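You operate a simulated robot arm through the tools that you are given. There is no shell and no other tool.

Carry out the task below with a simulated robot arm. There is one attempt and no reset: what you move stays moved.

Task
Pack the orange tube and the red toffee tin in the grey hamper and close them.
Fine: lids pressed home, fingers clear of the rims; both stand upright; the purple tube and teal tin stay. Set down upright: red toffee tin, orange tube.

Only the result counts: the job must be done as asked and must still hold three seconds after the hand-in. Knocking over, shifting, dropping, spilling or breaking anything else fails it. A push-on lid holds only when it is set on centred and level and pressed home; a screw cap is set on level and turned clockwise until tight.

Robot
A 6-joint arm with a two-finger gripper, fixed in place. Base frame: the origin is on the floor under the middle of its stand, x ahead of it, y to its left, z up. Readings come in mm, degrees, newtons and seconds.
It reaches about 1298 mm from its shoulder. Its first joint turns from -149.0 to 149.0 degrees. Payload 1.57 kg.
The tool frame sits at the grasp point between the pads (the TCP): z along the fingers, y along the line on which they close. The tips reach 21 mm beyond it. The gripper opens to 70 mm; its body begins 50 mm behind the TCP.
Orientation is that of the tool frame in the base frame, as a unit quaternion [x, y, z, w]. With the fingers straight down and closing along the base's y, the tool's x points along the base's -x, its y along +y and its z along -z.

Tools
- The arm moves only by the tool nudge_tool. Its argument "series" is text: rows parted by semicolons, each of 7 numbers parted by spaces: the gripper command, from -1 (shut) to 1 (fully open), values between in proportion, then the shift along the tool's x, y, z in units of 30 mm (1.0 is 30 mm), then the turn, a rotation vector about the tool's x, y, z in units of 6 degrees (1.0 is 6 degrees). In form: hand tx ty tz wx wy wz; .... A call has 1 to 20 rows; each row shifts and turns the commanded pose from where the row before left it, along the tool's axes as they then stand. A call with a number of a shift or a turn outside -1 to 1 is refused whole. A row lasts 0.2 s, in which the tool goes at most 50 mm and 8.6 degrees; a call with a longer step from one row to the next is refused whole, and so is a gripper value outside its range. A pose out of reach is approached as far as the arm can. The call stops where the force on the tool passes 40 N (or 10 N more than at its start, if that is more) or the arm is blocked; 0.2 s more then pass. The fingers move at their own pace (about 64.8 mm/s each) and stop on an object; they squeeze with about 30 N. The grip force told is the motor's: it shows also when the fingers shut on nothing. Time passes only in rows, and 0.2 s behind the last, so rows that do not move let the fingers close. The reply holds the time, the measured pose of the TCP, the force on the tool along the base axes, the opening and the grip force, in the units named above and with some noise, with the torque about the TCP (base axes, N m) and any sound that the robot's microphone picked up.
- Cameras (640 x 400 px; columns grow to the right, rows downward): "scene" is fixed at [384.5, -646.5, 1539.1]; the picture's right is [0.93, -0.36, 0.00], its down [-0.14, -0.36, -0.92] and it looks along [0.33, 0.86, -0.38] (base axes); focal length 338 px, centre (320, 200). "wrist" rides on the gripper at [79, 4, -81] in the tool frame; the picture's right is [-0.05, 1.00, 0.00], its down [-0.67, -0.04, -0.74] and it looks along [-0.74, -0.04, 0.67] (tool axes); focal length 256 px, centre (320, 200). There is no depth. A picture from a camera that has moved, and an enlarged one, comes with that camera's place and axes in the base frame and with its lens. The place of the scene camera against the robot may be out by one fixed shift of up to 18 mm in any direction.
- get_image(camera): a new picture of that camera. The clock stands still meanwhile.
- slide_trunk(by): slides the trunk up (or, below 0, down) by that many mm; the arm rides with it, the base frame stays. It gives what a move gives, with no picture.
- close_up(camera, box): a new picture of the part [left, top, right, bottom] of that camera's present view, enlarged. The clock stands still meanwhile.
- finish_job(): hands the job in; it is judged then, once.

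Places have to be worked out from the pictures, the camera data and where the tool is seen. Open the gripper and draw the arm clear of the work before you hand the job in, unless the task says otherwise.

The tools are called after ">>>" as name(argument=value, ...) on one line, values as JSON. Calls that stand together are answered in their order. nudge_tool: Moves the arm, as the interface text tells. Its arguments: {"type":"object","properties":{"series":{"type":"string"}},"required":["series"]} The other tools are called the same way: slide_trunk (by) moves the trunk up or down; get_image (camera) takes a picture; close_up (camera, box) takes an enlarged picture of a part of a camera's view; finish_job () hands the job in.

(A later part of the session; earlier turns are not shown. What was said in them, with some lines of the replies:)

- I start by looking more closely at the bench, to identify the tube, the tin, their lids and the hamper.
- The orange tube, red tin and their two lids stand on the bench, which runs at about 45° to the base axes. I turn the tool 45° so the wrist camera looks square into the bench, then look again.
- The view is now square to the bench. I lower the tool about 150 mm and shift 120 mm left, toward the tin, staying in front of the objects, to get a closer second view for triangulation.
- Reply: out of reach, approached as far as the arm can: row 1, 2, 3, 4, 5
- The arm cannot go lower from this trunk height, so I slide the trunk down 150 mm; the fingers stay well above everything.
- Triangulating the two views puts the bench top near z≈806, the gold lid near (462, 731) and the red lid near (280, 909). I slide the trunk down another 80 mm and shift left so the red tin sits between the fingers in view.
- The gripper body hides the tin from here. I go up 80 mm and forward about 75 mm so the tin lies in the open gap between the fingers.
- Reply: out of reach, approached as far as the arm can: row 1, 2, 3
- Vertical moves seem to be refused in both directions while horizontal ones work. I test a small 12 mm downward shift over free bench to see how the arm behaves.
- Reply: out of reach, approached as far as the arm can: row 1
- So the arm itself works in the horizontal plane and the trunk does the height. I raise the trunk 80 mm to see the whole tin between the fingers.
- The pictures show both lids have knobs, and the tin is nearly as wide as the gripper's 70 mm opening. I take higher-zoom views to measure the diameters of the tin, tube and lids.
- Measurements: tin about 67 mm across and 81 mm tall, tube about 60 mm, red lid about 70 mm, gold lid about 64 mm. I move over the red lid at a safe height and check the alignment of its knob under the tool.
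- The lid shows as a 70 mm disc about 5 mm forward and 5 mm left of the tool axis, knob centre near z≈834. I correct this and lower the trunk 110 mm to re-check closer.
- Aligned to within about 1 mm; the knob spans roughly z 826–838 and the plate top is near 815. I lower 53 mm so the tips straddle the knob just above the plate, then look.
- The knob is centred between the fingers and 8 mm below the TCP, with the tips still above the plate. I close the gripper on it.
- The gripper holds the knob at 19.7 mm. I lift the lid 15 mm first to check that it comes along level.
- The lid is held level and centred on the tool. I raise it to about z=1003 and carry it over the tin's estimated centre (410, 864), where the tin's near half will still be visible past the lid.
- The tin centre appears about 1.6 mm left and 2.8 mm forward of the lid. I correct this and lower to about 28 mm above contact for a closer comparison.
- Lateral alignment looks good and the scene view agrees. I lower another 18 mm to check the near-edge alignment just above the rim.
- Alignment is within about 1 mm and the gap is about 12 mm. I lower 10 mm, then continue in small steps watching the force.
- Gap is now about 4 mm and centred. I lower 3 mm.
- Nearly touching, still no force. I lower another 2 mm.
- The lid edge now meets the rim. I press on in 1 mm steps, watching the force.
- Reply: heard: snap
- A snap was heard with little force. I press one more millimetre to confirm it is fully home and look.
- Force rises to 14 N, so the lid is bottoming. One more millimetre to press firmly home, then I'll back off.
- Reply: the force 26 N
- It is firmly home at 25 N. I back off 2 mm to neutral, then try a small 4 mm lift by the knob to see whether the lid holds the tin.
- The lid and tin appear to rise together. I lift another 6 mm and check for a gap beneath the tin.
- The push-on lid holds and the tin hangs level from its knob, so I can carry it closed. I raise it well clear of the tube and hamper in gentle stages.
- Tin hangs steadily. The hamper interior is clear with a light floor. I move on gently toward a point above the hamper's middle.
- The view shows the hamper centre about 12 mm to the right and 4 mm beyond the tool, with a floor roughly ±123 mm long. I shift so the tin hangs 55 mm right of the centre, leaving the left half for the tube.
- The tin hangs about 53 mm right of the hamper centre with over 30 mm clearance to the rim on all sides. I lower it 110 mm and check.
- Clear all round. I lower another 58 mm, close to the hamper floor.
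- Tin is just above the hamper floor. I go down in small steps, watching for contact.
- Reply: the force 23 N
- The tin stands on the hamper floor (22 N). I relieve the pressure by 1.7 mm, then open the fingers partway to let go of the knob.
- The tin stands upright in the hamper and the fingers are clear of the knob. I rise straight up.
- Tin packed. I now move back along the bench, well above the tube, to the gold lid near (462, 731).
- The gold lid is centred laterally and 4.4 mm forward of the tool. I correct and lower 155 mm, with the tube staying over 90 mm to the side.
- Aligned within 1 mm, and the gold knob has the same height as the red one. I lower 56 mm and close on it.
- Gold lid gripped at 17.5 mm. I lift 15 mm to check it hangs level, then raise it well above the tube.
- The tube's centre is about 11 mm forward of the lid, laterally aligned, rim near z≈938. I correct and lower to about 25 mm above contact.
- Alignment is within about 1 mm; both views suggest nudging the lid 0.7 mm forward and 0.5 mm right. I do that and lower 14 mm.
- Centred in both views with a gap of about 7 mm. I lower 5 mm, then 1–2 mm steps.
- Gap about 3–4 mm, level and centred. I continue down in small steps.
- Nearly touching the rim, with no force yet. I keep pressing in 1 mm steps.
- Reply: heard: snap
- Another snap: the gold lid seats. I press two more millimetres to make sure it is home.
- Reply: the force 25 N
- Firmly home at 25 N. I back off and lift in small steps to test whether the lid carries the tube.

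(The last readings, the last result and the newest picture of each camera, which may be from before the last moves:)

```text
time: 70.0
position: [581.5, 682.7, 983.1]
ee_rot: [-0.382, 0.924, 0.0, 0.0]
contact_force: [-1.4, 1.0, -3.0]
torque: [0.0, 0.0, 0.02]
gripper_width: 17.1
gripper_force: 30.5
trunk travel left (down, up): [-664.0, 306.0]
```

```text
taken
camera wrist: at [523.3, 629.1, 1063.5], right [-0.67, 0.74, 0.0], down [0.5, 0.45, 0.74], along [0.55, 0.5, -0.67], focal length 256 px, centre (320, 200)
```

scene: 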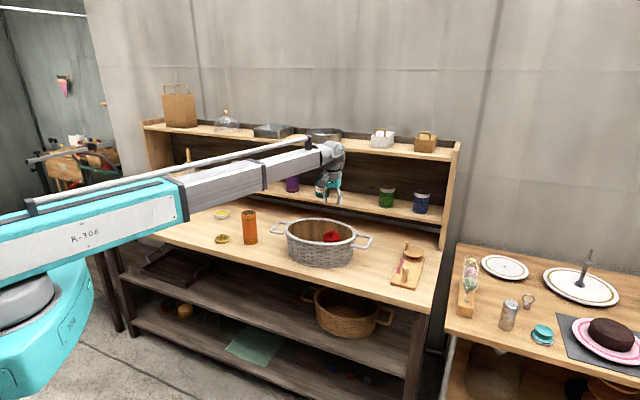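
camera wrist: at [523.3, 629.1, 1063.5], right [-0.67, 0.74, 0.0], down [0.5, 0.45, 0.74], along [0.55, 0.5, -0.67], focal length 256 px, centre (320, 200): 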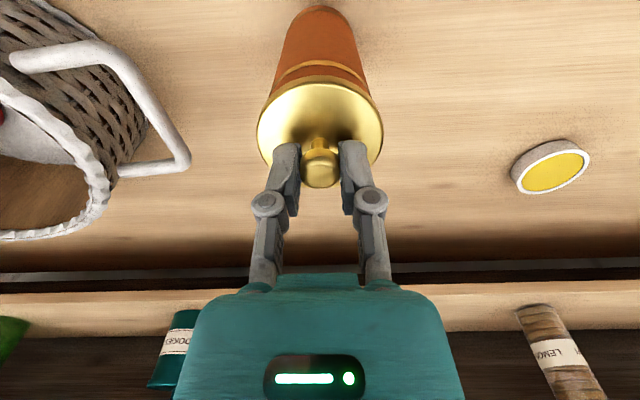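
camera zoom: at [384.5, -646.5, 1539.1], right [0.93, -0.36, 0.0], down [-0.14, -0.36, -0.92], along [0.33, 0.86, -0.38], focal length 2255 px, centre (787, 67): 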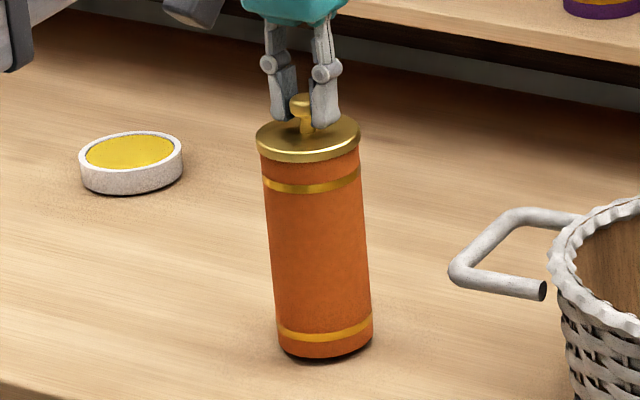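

The tube hangs from its lid with a small gap below. I raise it gently to clear the hamper and tin, then carry it slowly over the hamper's left half.

>>> slide_trunk(by=30)

>>> slide_trunk(by=120)

>>> nudge_tool(series="-1 -0.03 -0.2 0 0 0 0; -1 -0.05 -0.35 0 0 0 0; -1 -0.06 -0.55 0 0 0 0; -1 -0.06 -0.55 0 0 0 0; -1 -0.06 -0.55 0 0 0 0; -1 -0.06 -0.55 0 0 0 0; -1 -0.06 -0.55 0 0 0 0; -1 -0.06 -0.55 0 0 0 0; -1 -0.06 -0.55 0 0 0 0; -1 -0.06 -0.55 0 0 0 0; -1 -0.06 -0.55 0 0 0 0; -1 -0.06 -0.55 0 0 0 0; -1 -0.06 -0.55 0 0 0 0; -1 -0.06 -0.55 0 0 0 0; -1 -0.06 -0.55 0 0 0 0; -1 -0.06 -0.55 0 0 0 0; -1 -0.05 -0.35 0 0 0 0; -1 0 -0.25 0 0 0 0; -1 0 0 0 0 0 0")

>>> get_image(camera="wrist")

>>> close_up(camera="scene", box=[240, 150, 400, 250])

```text
time: 70.8
position: [581.8, 682.7, 1011.8]
ee_rot: [-0.382, 0.924, 0.0, 0.0]
contact_force: [0.2, -0.1, -1.7]
torque: [-0.04, 0.04, -0.01]
gripper_width: 17.2
gripper_force: 30.0
trunk travel left (down, up): [-694.0, 276.0]
```

```text
time: 72.2
position: [582.5, 683.1, 1132.2]
ee_rot: [-0.382, 0.924, 0.0, 0.0]
contact_force: [-0.4, 0.0, -0.8]
torque: [0.0, -0.04, 0.01]
gripper_width: 17.1
gripper_force: 30.1
trunk travel left (down, up): [-814.0, 156.0]
```

```text
time: 76.2
position: [790.1, 515.1, 1132.6]
ee_rot: [-0.382, 0.924, 0.0, 0.0]
contact_force: [-0.2, 0.2, -1.5]
torque: [-0.03, -0.05, 0.02]
gripper_width: 17.3
gripper_force: 30.3
trunk travel left (down, up): [-814.0, 156.0]
```

```text
taken
camera wrist: at [731.5, 461.5, 1213.5], right [-0.67, 0.74, 0.0], down [0.5, 0.45, 0.74], along [0.55, 0.5, -0.67], focal length 256 px, centre (320, 200)
```

wrist: 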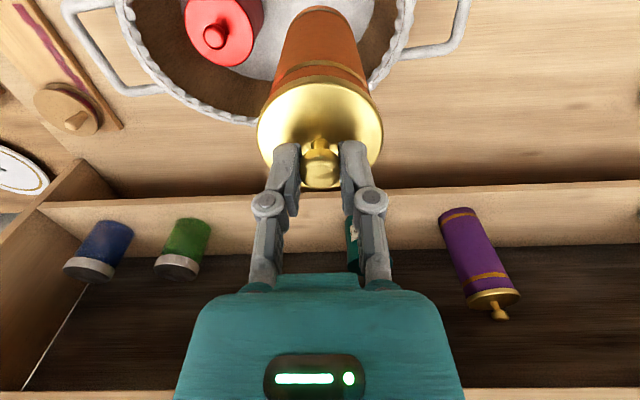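

```text
4.00 times, centred on (320, 200) of scene
camera zoom: at [384.5, -646.5, 1539.1], right [0.93, -0.36, 0.0], down [-0.14, -0.36, -0.92], along [0.33, 0.86, -0.38], focal length 1353 px, centre (320, 200)
```

zoom: 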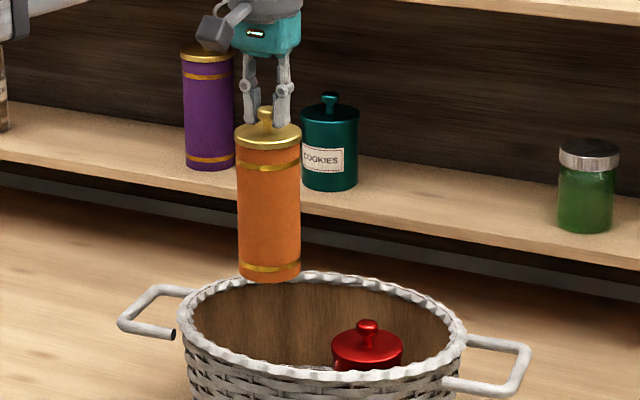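

The tube hangs over the left half with about 36–40 mm clearance to the tin and rim. I lower it 95 mm and check.

>>> slide_trunk(by=-95)

>>> get_image(camera="wrist")

>>> close_up(camera="scene", box=[256, 180, 384, 260])

```text
time: 77.5
position: [790.2, 514.0, 1038.2]
ee_rot: [-0.382, 0.924, 0.001, 0.0]
contact_force: [1.6, -0.7, -1.8]
torque: [0.0, -0.01, -0.04]
gripper_width: 17.5
gripper_force: 30.1
trunk travel left (down, up): [-719.0, 251.0]
```

```text
taken
camera wrist: at [731.3, 461.4, 1118.6], right [-0.67, 0.74, 0.0], down [0.5, 0.45, 0.74], along [0.55, 0.5, -0.67], focal length 256 px, centre (320, 200)
```

wrist: 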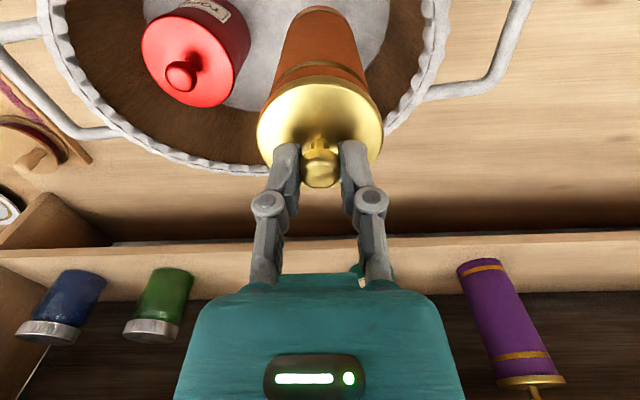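

```text
5.00 times, centred on (320, 220) of scene
camera zoom: at [384.5, -646.5, 1539.1], right [0.93, -0.36, 0.0], down [-0.14, -0.36, -0.92], along [0.33, 0.86, -0.38], focal length 1692 px, centre (320, 100)
```

zoom: 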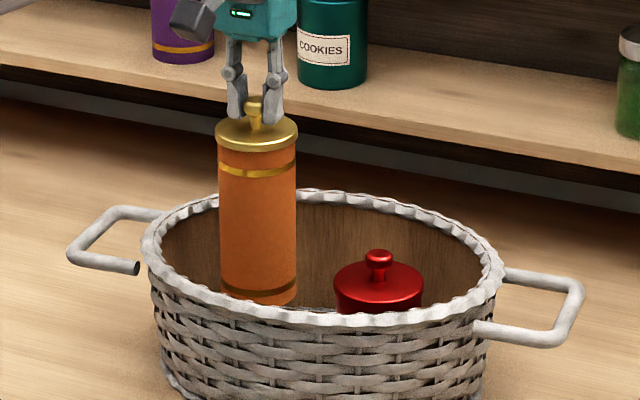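

Clear of the tin and rim. I lower another 45 mm, then small steps to contact.

>>> slide_trunk(by=-45)

>>> close_up(camera="scene", box=[256, 180, 384, 260])

>>> get_image(camera="wrist")

>>> slide_trunk(by=-5)

>>> slide_trunk(by=-2)

```text
time: 78.4
position: [789.0, 514.6, 991.3]
ee_rot: [-0.382, 0.924, 0.0, 0.0]
contact_force: [0.5, 0.2, -1.6]
torque: [0.02, 0.04, -0.01]
gripper_width: 17.2
gripper_force: 30.1
trunk travel left (down, up): [-674.0, 296.0]
```

```text
5.00 times, centred on (320, 220) of scene
camera zoom: at [384.5, -646.5, 1539.1], right [0.93, -0.36, 0.0], down [-0.14, -0.36, -0.92], along [0.33, 0.86, -0.38], focal length 1692 px, centre (320, 100)
```

zoom: 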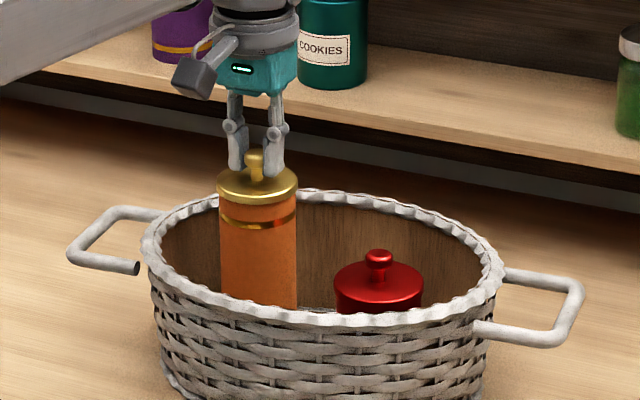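

```text
taken
camera wrist: at [731.2, 461.3, 1073.6], right [-0.67, 0.74, 0.0], down [0.5, 0.45, 0.74], along [0.55, 0.5, -0.67], focal length 256 px, centre (320, 200)
```

wrist: 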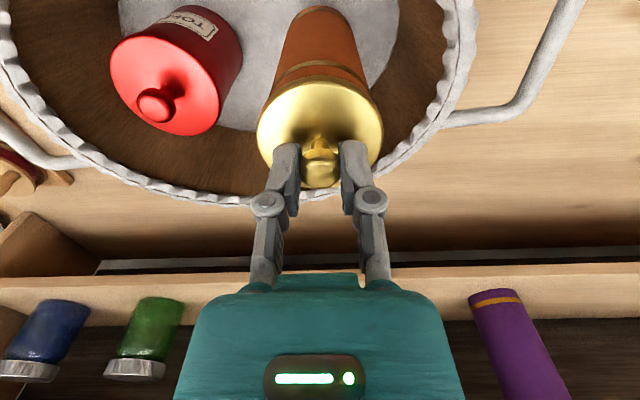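

```text
time: 79.0
position: [789.6, 514.1, 987.6]
ee_rot: [-0.382, 0.924, -0.001, 0.0]
contact_force: [-0.5, 0.9, -1.5]
torque: [-0.03, -0.01, 0.0]
gripper_width: 17.2
gripper_force: 30.2
trunk travel left (down, up): [-669.0, 301.0]
```

```text
time: 79.5
position: [789.8, 515.4, 984.8]
ee_rot: [-0.382, 0.924, 0.0, 0.0]
contact_force: [0.0, -0.3, -2.0]
torque: [-0.01, 0.0, -0.03]
gripper_width: 17.4
gripper_force: 29.8
trunk travel left (down, up): [-667.0, 303.0]
```

Still hanging freely. I continue in 1 mm steps to touch the floor.

>>> slide_trunk(by=-1)

>>> slide_trunk(by=-1)

>>> slide_trunk(by=-1)

```text
time: 80.0
position: [790.5, 514.6, 984.3]
ee_rot: [-0.383, 0.924, 0.0, 0.0]
contact_force: [0.4, 0.0, -3.1]
torque: [0.03, 0.0, -0.03]
gripper_width: 16.9
gripper_force: 30.2
trunk travel left (down, up): [-666.0, 304.0]
```

```text
time: 80.5
position: [790.8, 513.2, 982.1]
ee_rot: [-0.382, 0.924, 0.0, 0.0]
contact_force: [1.0, 0.5, 1.8]
torque: [0.05, 0.0, 0.02]
gripper_width: 17.6
gripper_force: 30.0
trunk travel left (down, up): [-665.0, 305.0]
```

```text
time: 81.0
position: [788.6, 514.5, 983.8]
ee_rot: [-0.382, 0.924, 0.0, 0.0]
contact_force: [1.8, 1.9, 11.6]
torque: [0.12, -0.15, -0.03]
gripper_width: 17.5
gripper_force: 29.9
trunk travel left (down, up): [-664.0, 306.0]
```

The tube stands on the hamper floor (12 N). I relieve 1 mm and open the fingers partway.

>>> slide_trunk(by=0.8)

>>> nudge_tool(series="-0.35 0 0 0 0 0 0; 0 0 0 0 0 0 0; 0.3 0 0 0 0 0 0; 0.3 0 0 0 0 0 0; 0.3 0 0 0 0 0 0")

>>> get_image(camera="wrist")

>>> close_up(camera="scene", box=[256, 180, 384, 260])

```text
time: 81.5
position: [788.8, 514.7, 983.5]
ee_rot: [-0.382, 0.924, -0.001, 0.0]
contact_force: [1.5, 0.7, 4.4]
torque: [0.04, -0.03, 0.01]
gripper_width: 17.5
gripper_force: 29.4
trunk travel left (down, up): [-664.0, 306.0]
```

```text
time: 82.7
position: [789.3, 514.8, 983.0]
ee_rot: [-0.382, 0.924, 0.0, 0.0]
contact_force: [0.0, -0.2, -1.1]
torque: [0.01, 0.01, 0.0]
gripper_width: 45.5
gripper_force: 0.0
trunk travel left (down, up): [-664.0, 306.0]
```

```text
taken
camera wrist: at [731.3, 461.4, 1064.4], right [-0.67, 0.74, 0.0], down [0.5, 0.45, 0.74], along [0.55, 0.5, -0.67], focal length 256 px, centre (320, 200)
```

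wrist: 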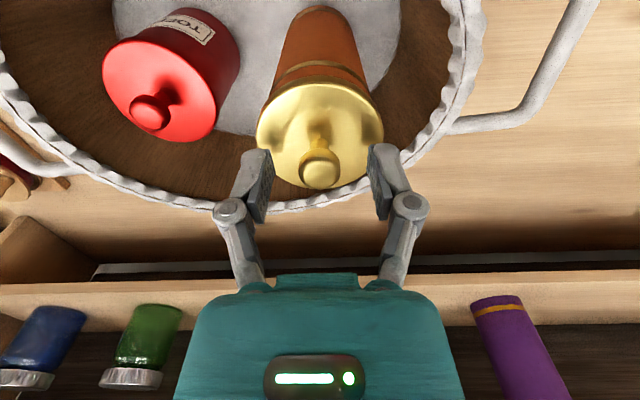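

```text
5.00 times, centred on (320, 220) of scene
camera zoom: at [384.5, -646.5, 1539.1], right [0.93, -0.36, 0.0], down [-0.14, -0.36, -0.92], along [0.33, 0.86, -0.38], focal length 1692 px, centre (320, 100)
```

zoom: 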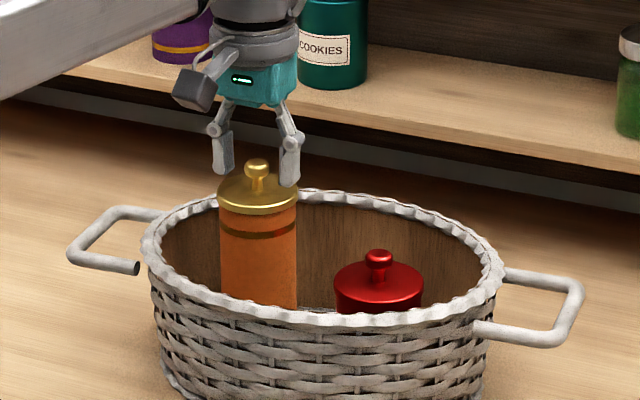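

Both stand upright and closed in the hamper. I rise straight up clear of the knob.

>>> slide_trunk(by=30)

>>> slide_trunk(by=110)

>>> get_image(camera="wrist")

>>> close_up(camera="scene", box=[256, 180, 384, 260])

```text
time: 83.5
position: [789.0, 514.6, 1012.5]
ee_rot: [-0.382, 0.924, 0.0, 0.001]
contact_force: [0.3, 0.0, 0.1]
torque: [-0.02, -0.03, 0.01]
gripper_width: 45.7
gripper_force: 0.1
trunk travel left (down, up): [-694.0, 276.0]
```

```text
time: 84.9
position: [790.5, 514.3, 1123.9]
ee_rot: [-0.382, 0.924, 0.0, 0.0]
contact_force: [0.2, 0.0, -0.3]
torque: [0.02, -0.01, 0.0]
gripper_width: 45.7
gripper_force: 0.1
trunk travel left (down, up): [-804.0, 166.0]
```

```text
taken
camera wrist: at [731.4, 461.5, 1204.3], right [-0.67, 0.74, 0.0], down [0.5, 0.45, 0.74], along [0.55, 0.5, -0.67], focal length 256 px, centre (320, 200)
```

wrist: 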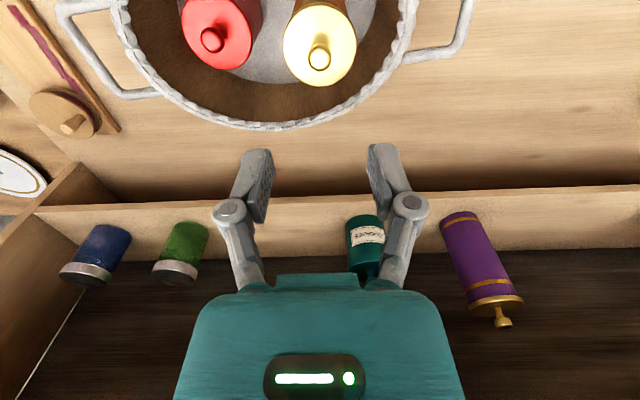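

```text
5.00 times, centred on (320, 220) of scene
camera zoom: at [384.5, -646.5, 1539.1], right [0.93, -0.36, 0.0], down [-0.14, -0.36, -0.92], along [0.33, 0.86, -0.38], focal length 1692 px, centre (320, 100)
```

zoom: 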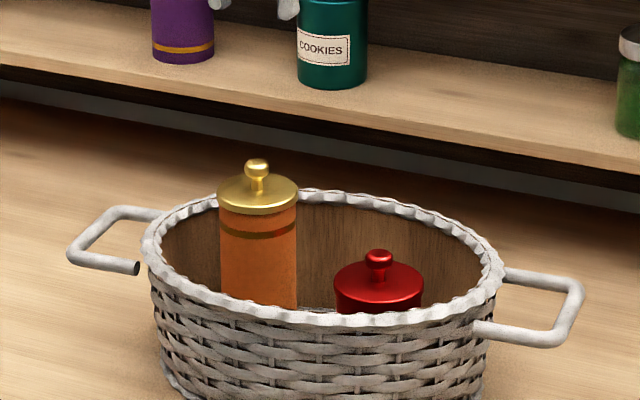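

Both lids look level and seated. I open the gripper fully and draw the arm back from the bench toward the robot.

>>> nudge_tool(series="0.6 0.8 0 0 0 0 0; 1 0.8 0 0 0 0 0; 1 0.8 0 0 0 0 0; 1 0.8 0 0 0 0 0; 1 0.8 0.3 0 0 0 0; 1 0.8 0.5 0 0 0 0; 1 0.8 0.5 0 0 0 0; 1 0.8 0.5 0 0 0 0; 1 0.8 0.5 0 0 0 0; 1 0.8 0.5 0 0 0 0; 1 0 0 0 0 0 0")

>>> get_image(camera="scene")

>>> close_up(camera="scene", box=[290, 205, 354, 245])

>>> get_image(camera="wrist")

```text
time: 87.3
position: [559.7, 404.5, 1123.3]
ee_rot: [-0.382, 0.924, -0.001, 0.0]
contact_force: [0.1, 0.4, 1.0]
torque: [0.0, -0.02, -0.03]
gripper_width: 70.3
gripper_force: 0.0
trunk travel left (down, up): [-804.0, 166.0]
```

```text
taken
```

scene: 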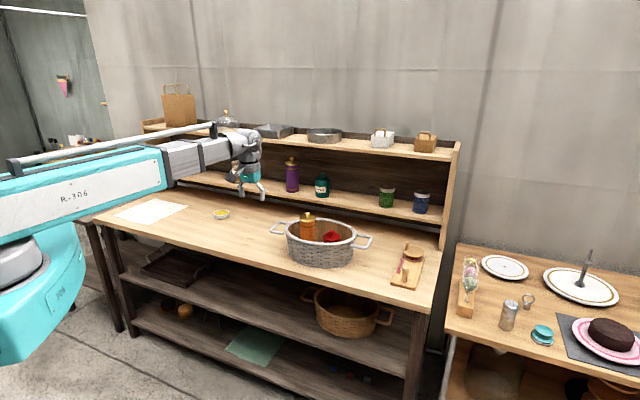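

```text
10.00 times, centred on (322, 225) of scene
camera zoom: at [384.5, -646.5, 1539.1], right [0.93, -0.36, 0.0], down [-0.14, -0.36, -0.92], along [0.33, 0.86, -0.38], focal length 3383 px, centre (300, -50)
```

zoom: 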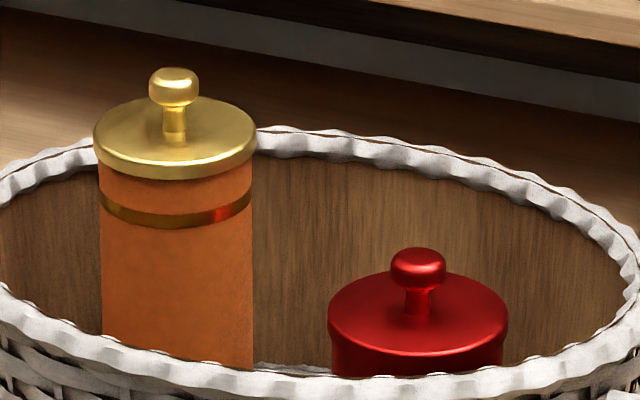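

```text
taken
camera wrist: at [501.7, 350.5, 1204.5], right [-0.67, 0.74, 0.0], down [0.5, 0.45, 0.74], along [0.55, 0.5, -0.67], focal length 256 px, centre (320, 200)
```

wrist: 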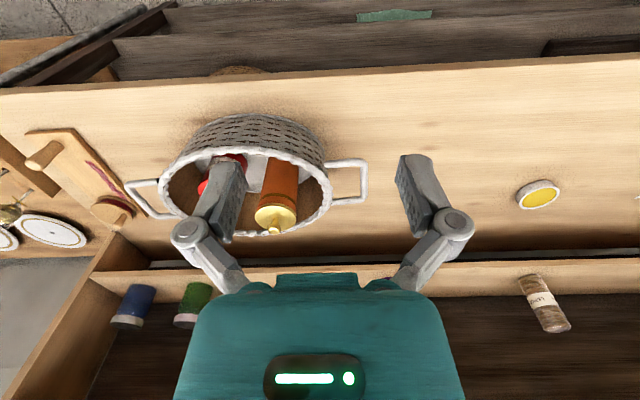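

Both containers stand upright and closed in the grey hamper, everything else is where it was, and the arm is clear with the gripper open. I hand the job in.

>>> finish_job()

```text
The job is handed in.
```

The orange tube and the red toffee tin are both standing upright in the grey hamper with their lids on.

- **Lids:** each lid snapped on, and I pressed it to about 25 N. Both stayed on while I carried the tin and tube by their lid knobs.
- **Hamper:** the tin is in the right half and the tube in the left. The final pictures show both lids level and a clear gap between the two.
- **Everything else:** the purple tube and teal tin stayed on the shelf. In the last pictures, nothing else looks moved or knocked over.
- **Arm:** I opened the gripper fully and drew the arm back from the bench before handing in.

The hand-in was accepted, but no verdict came back.
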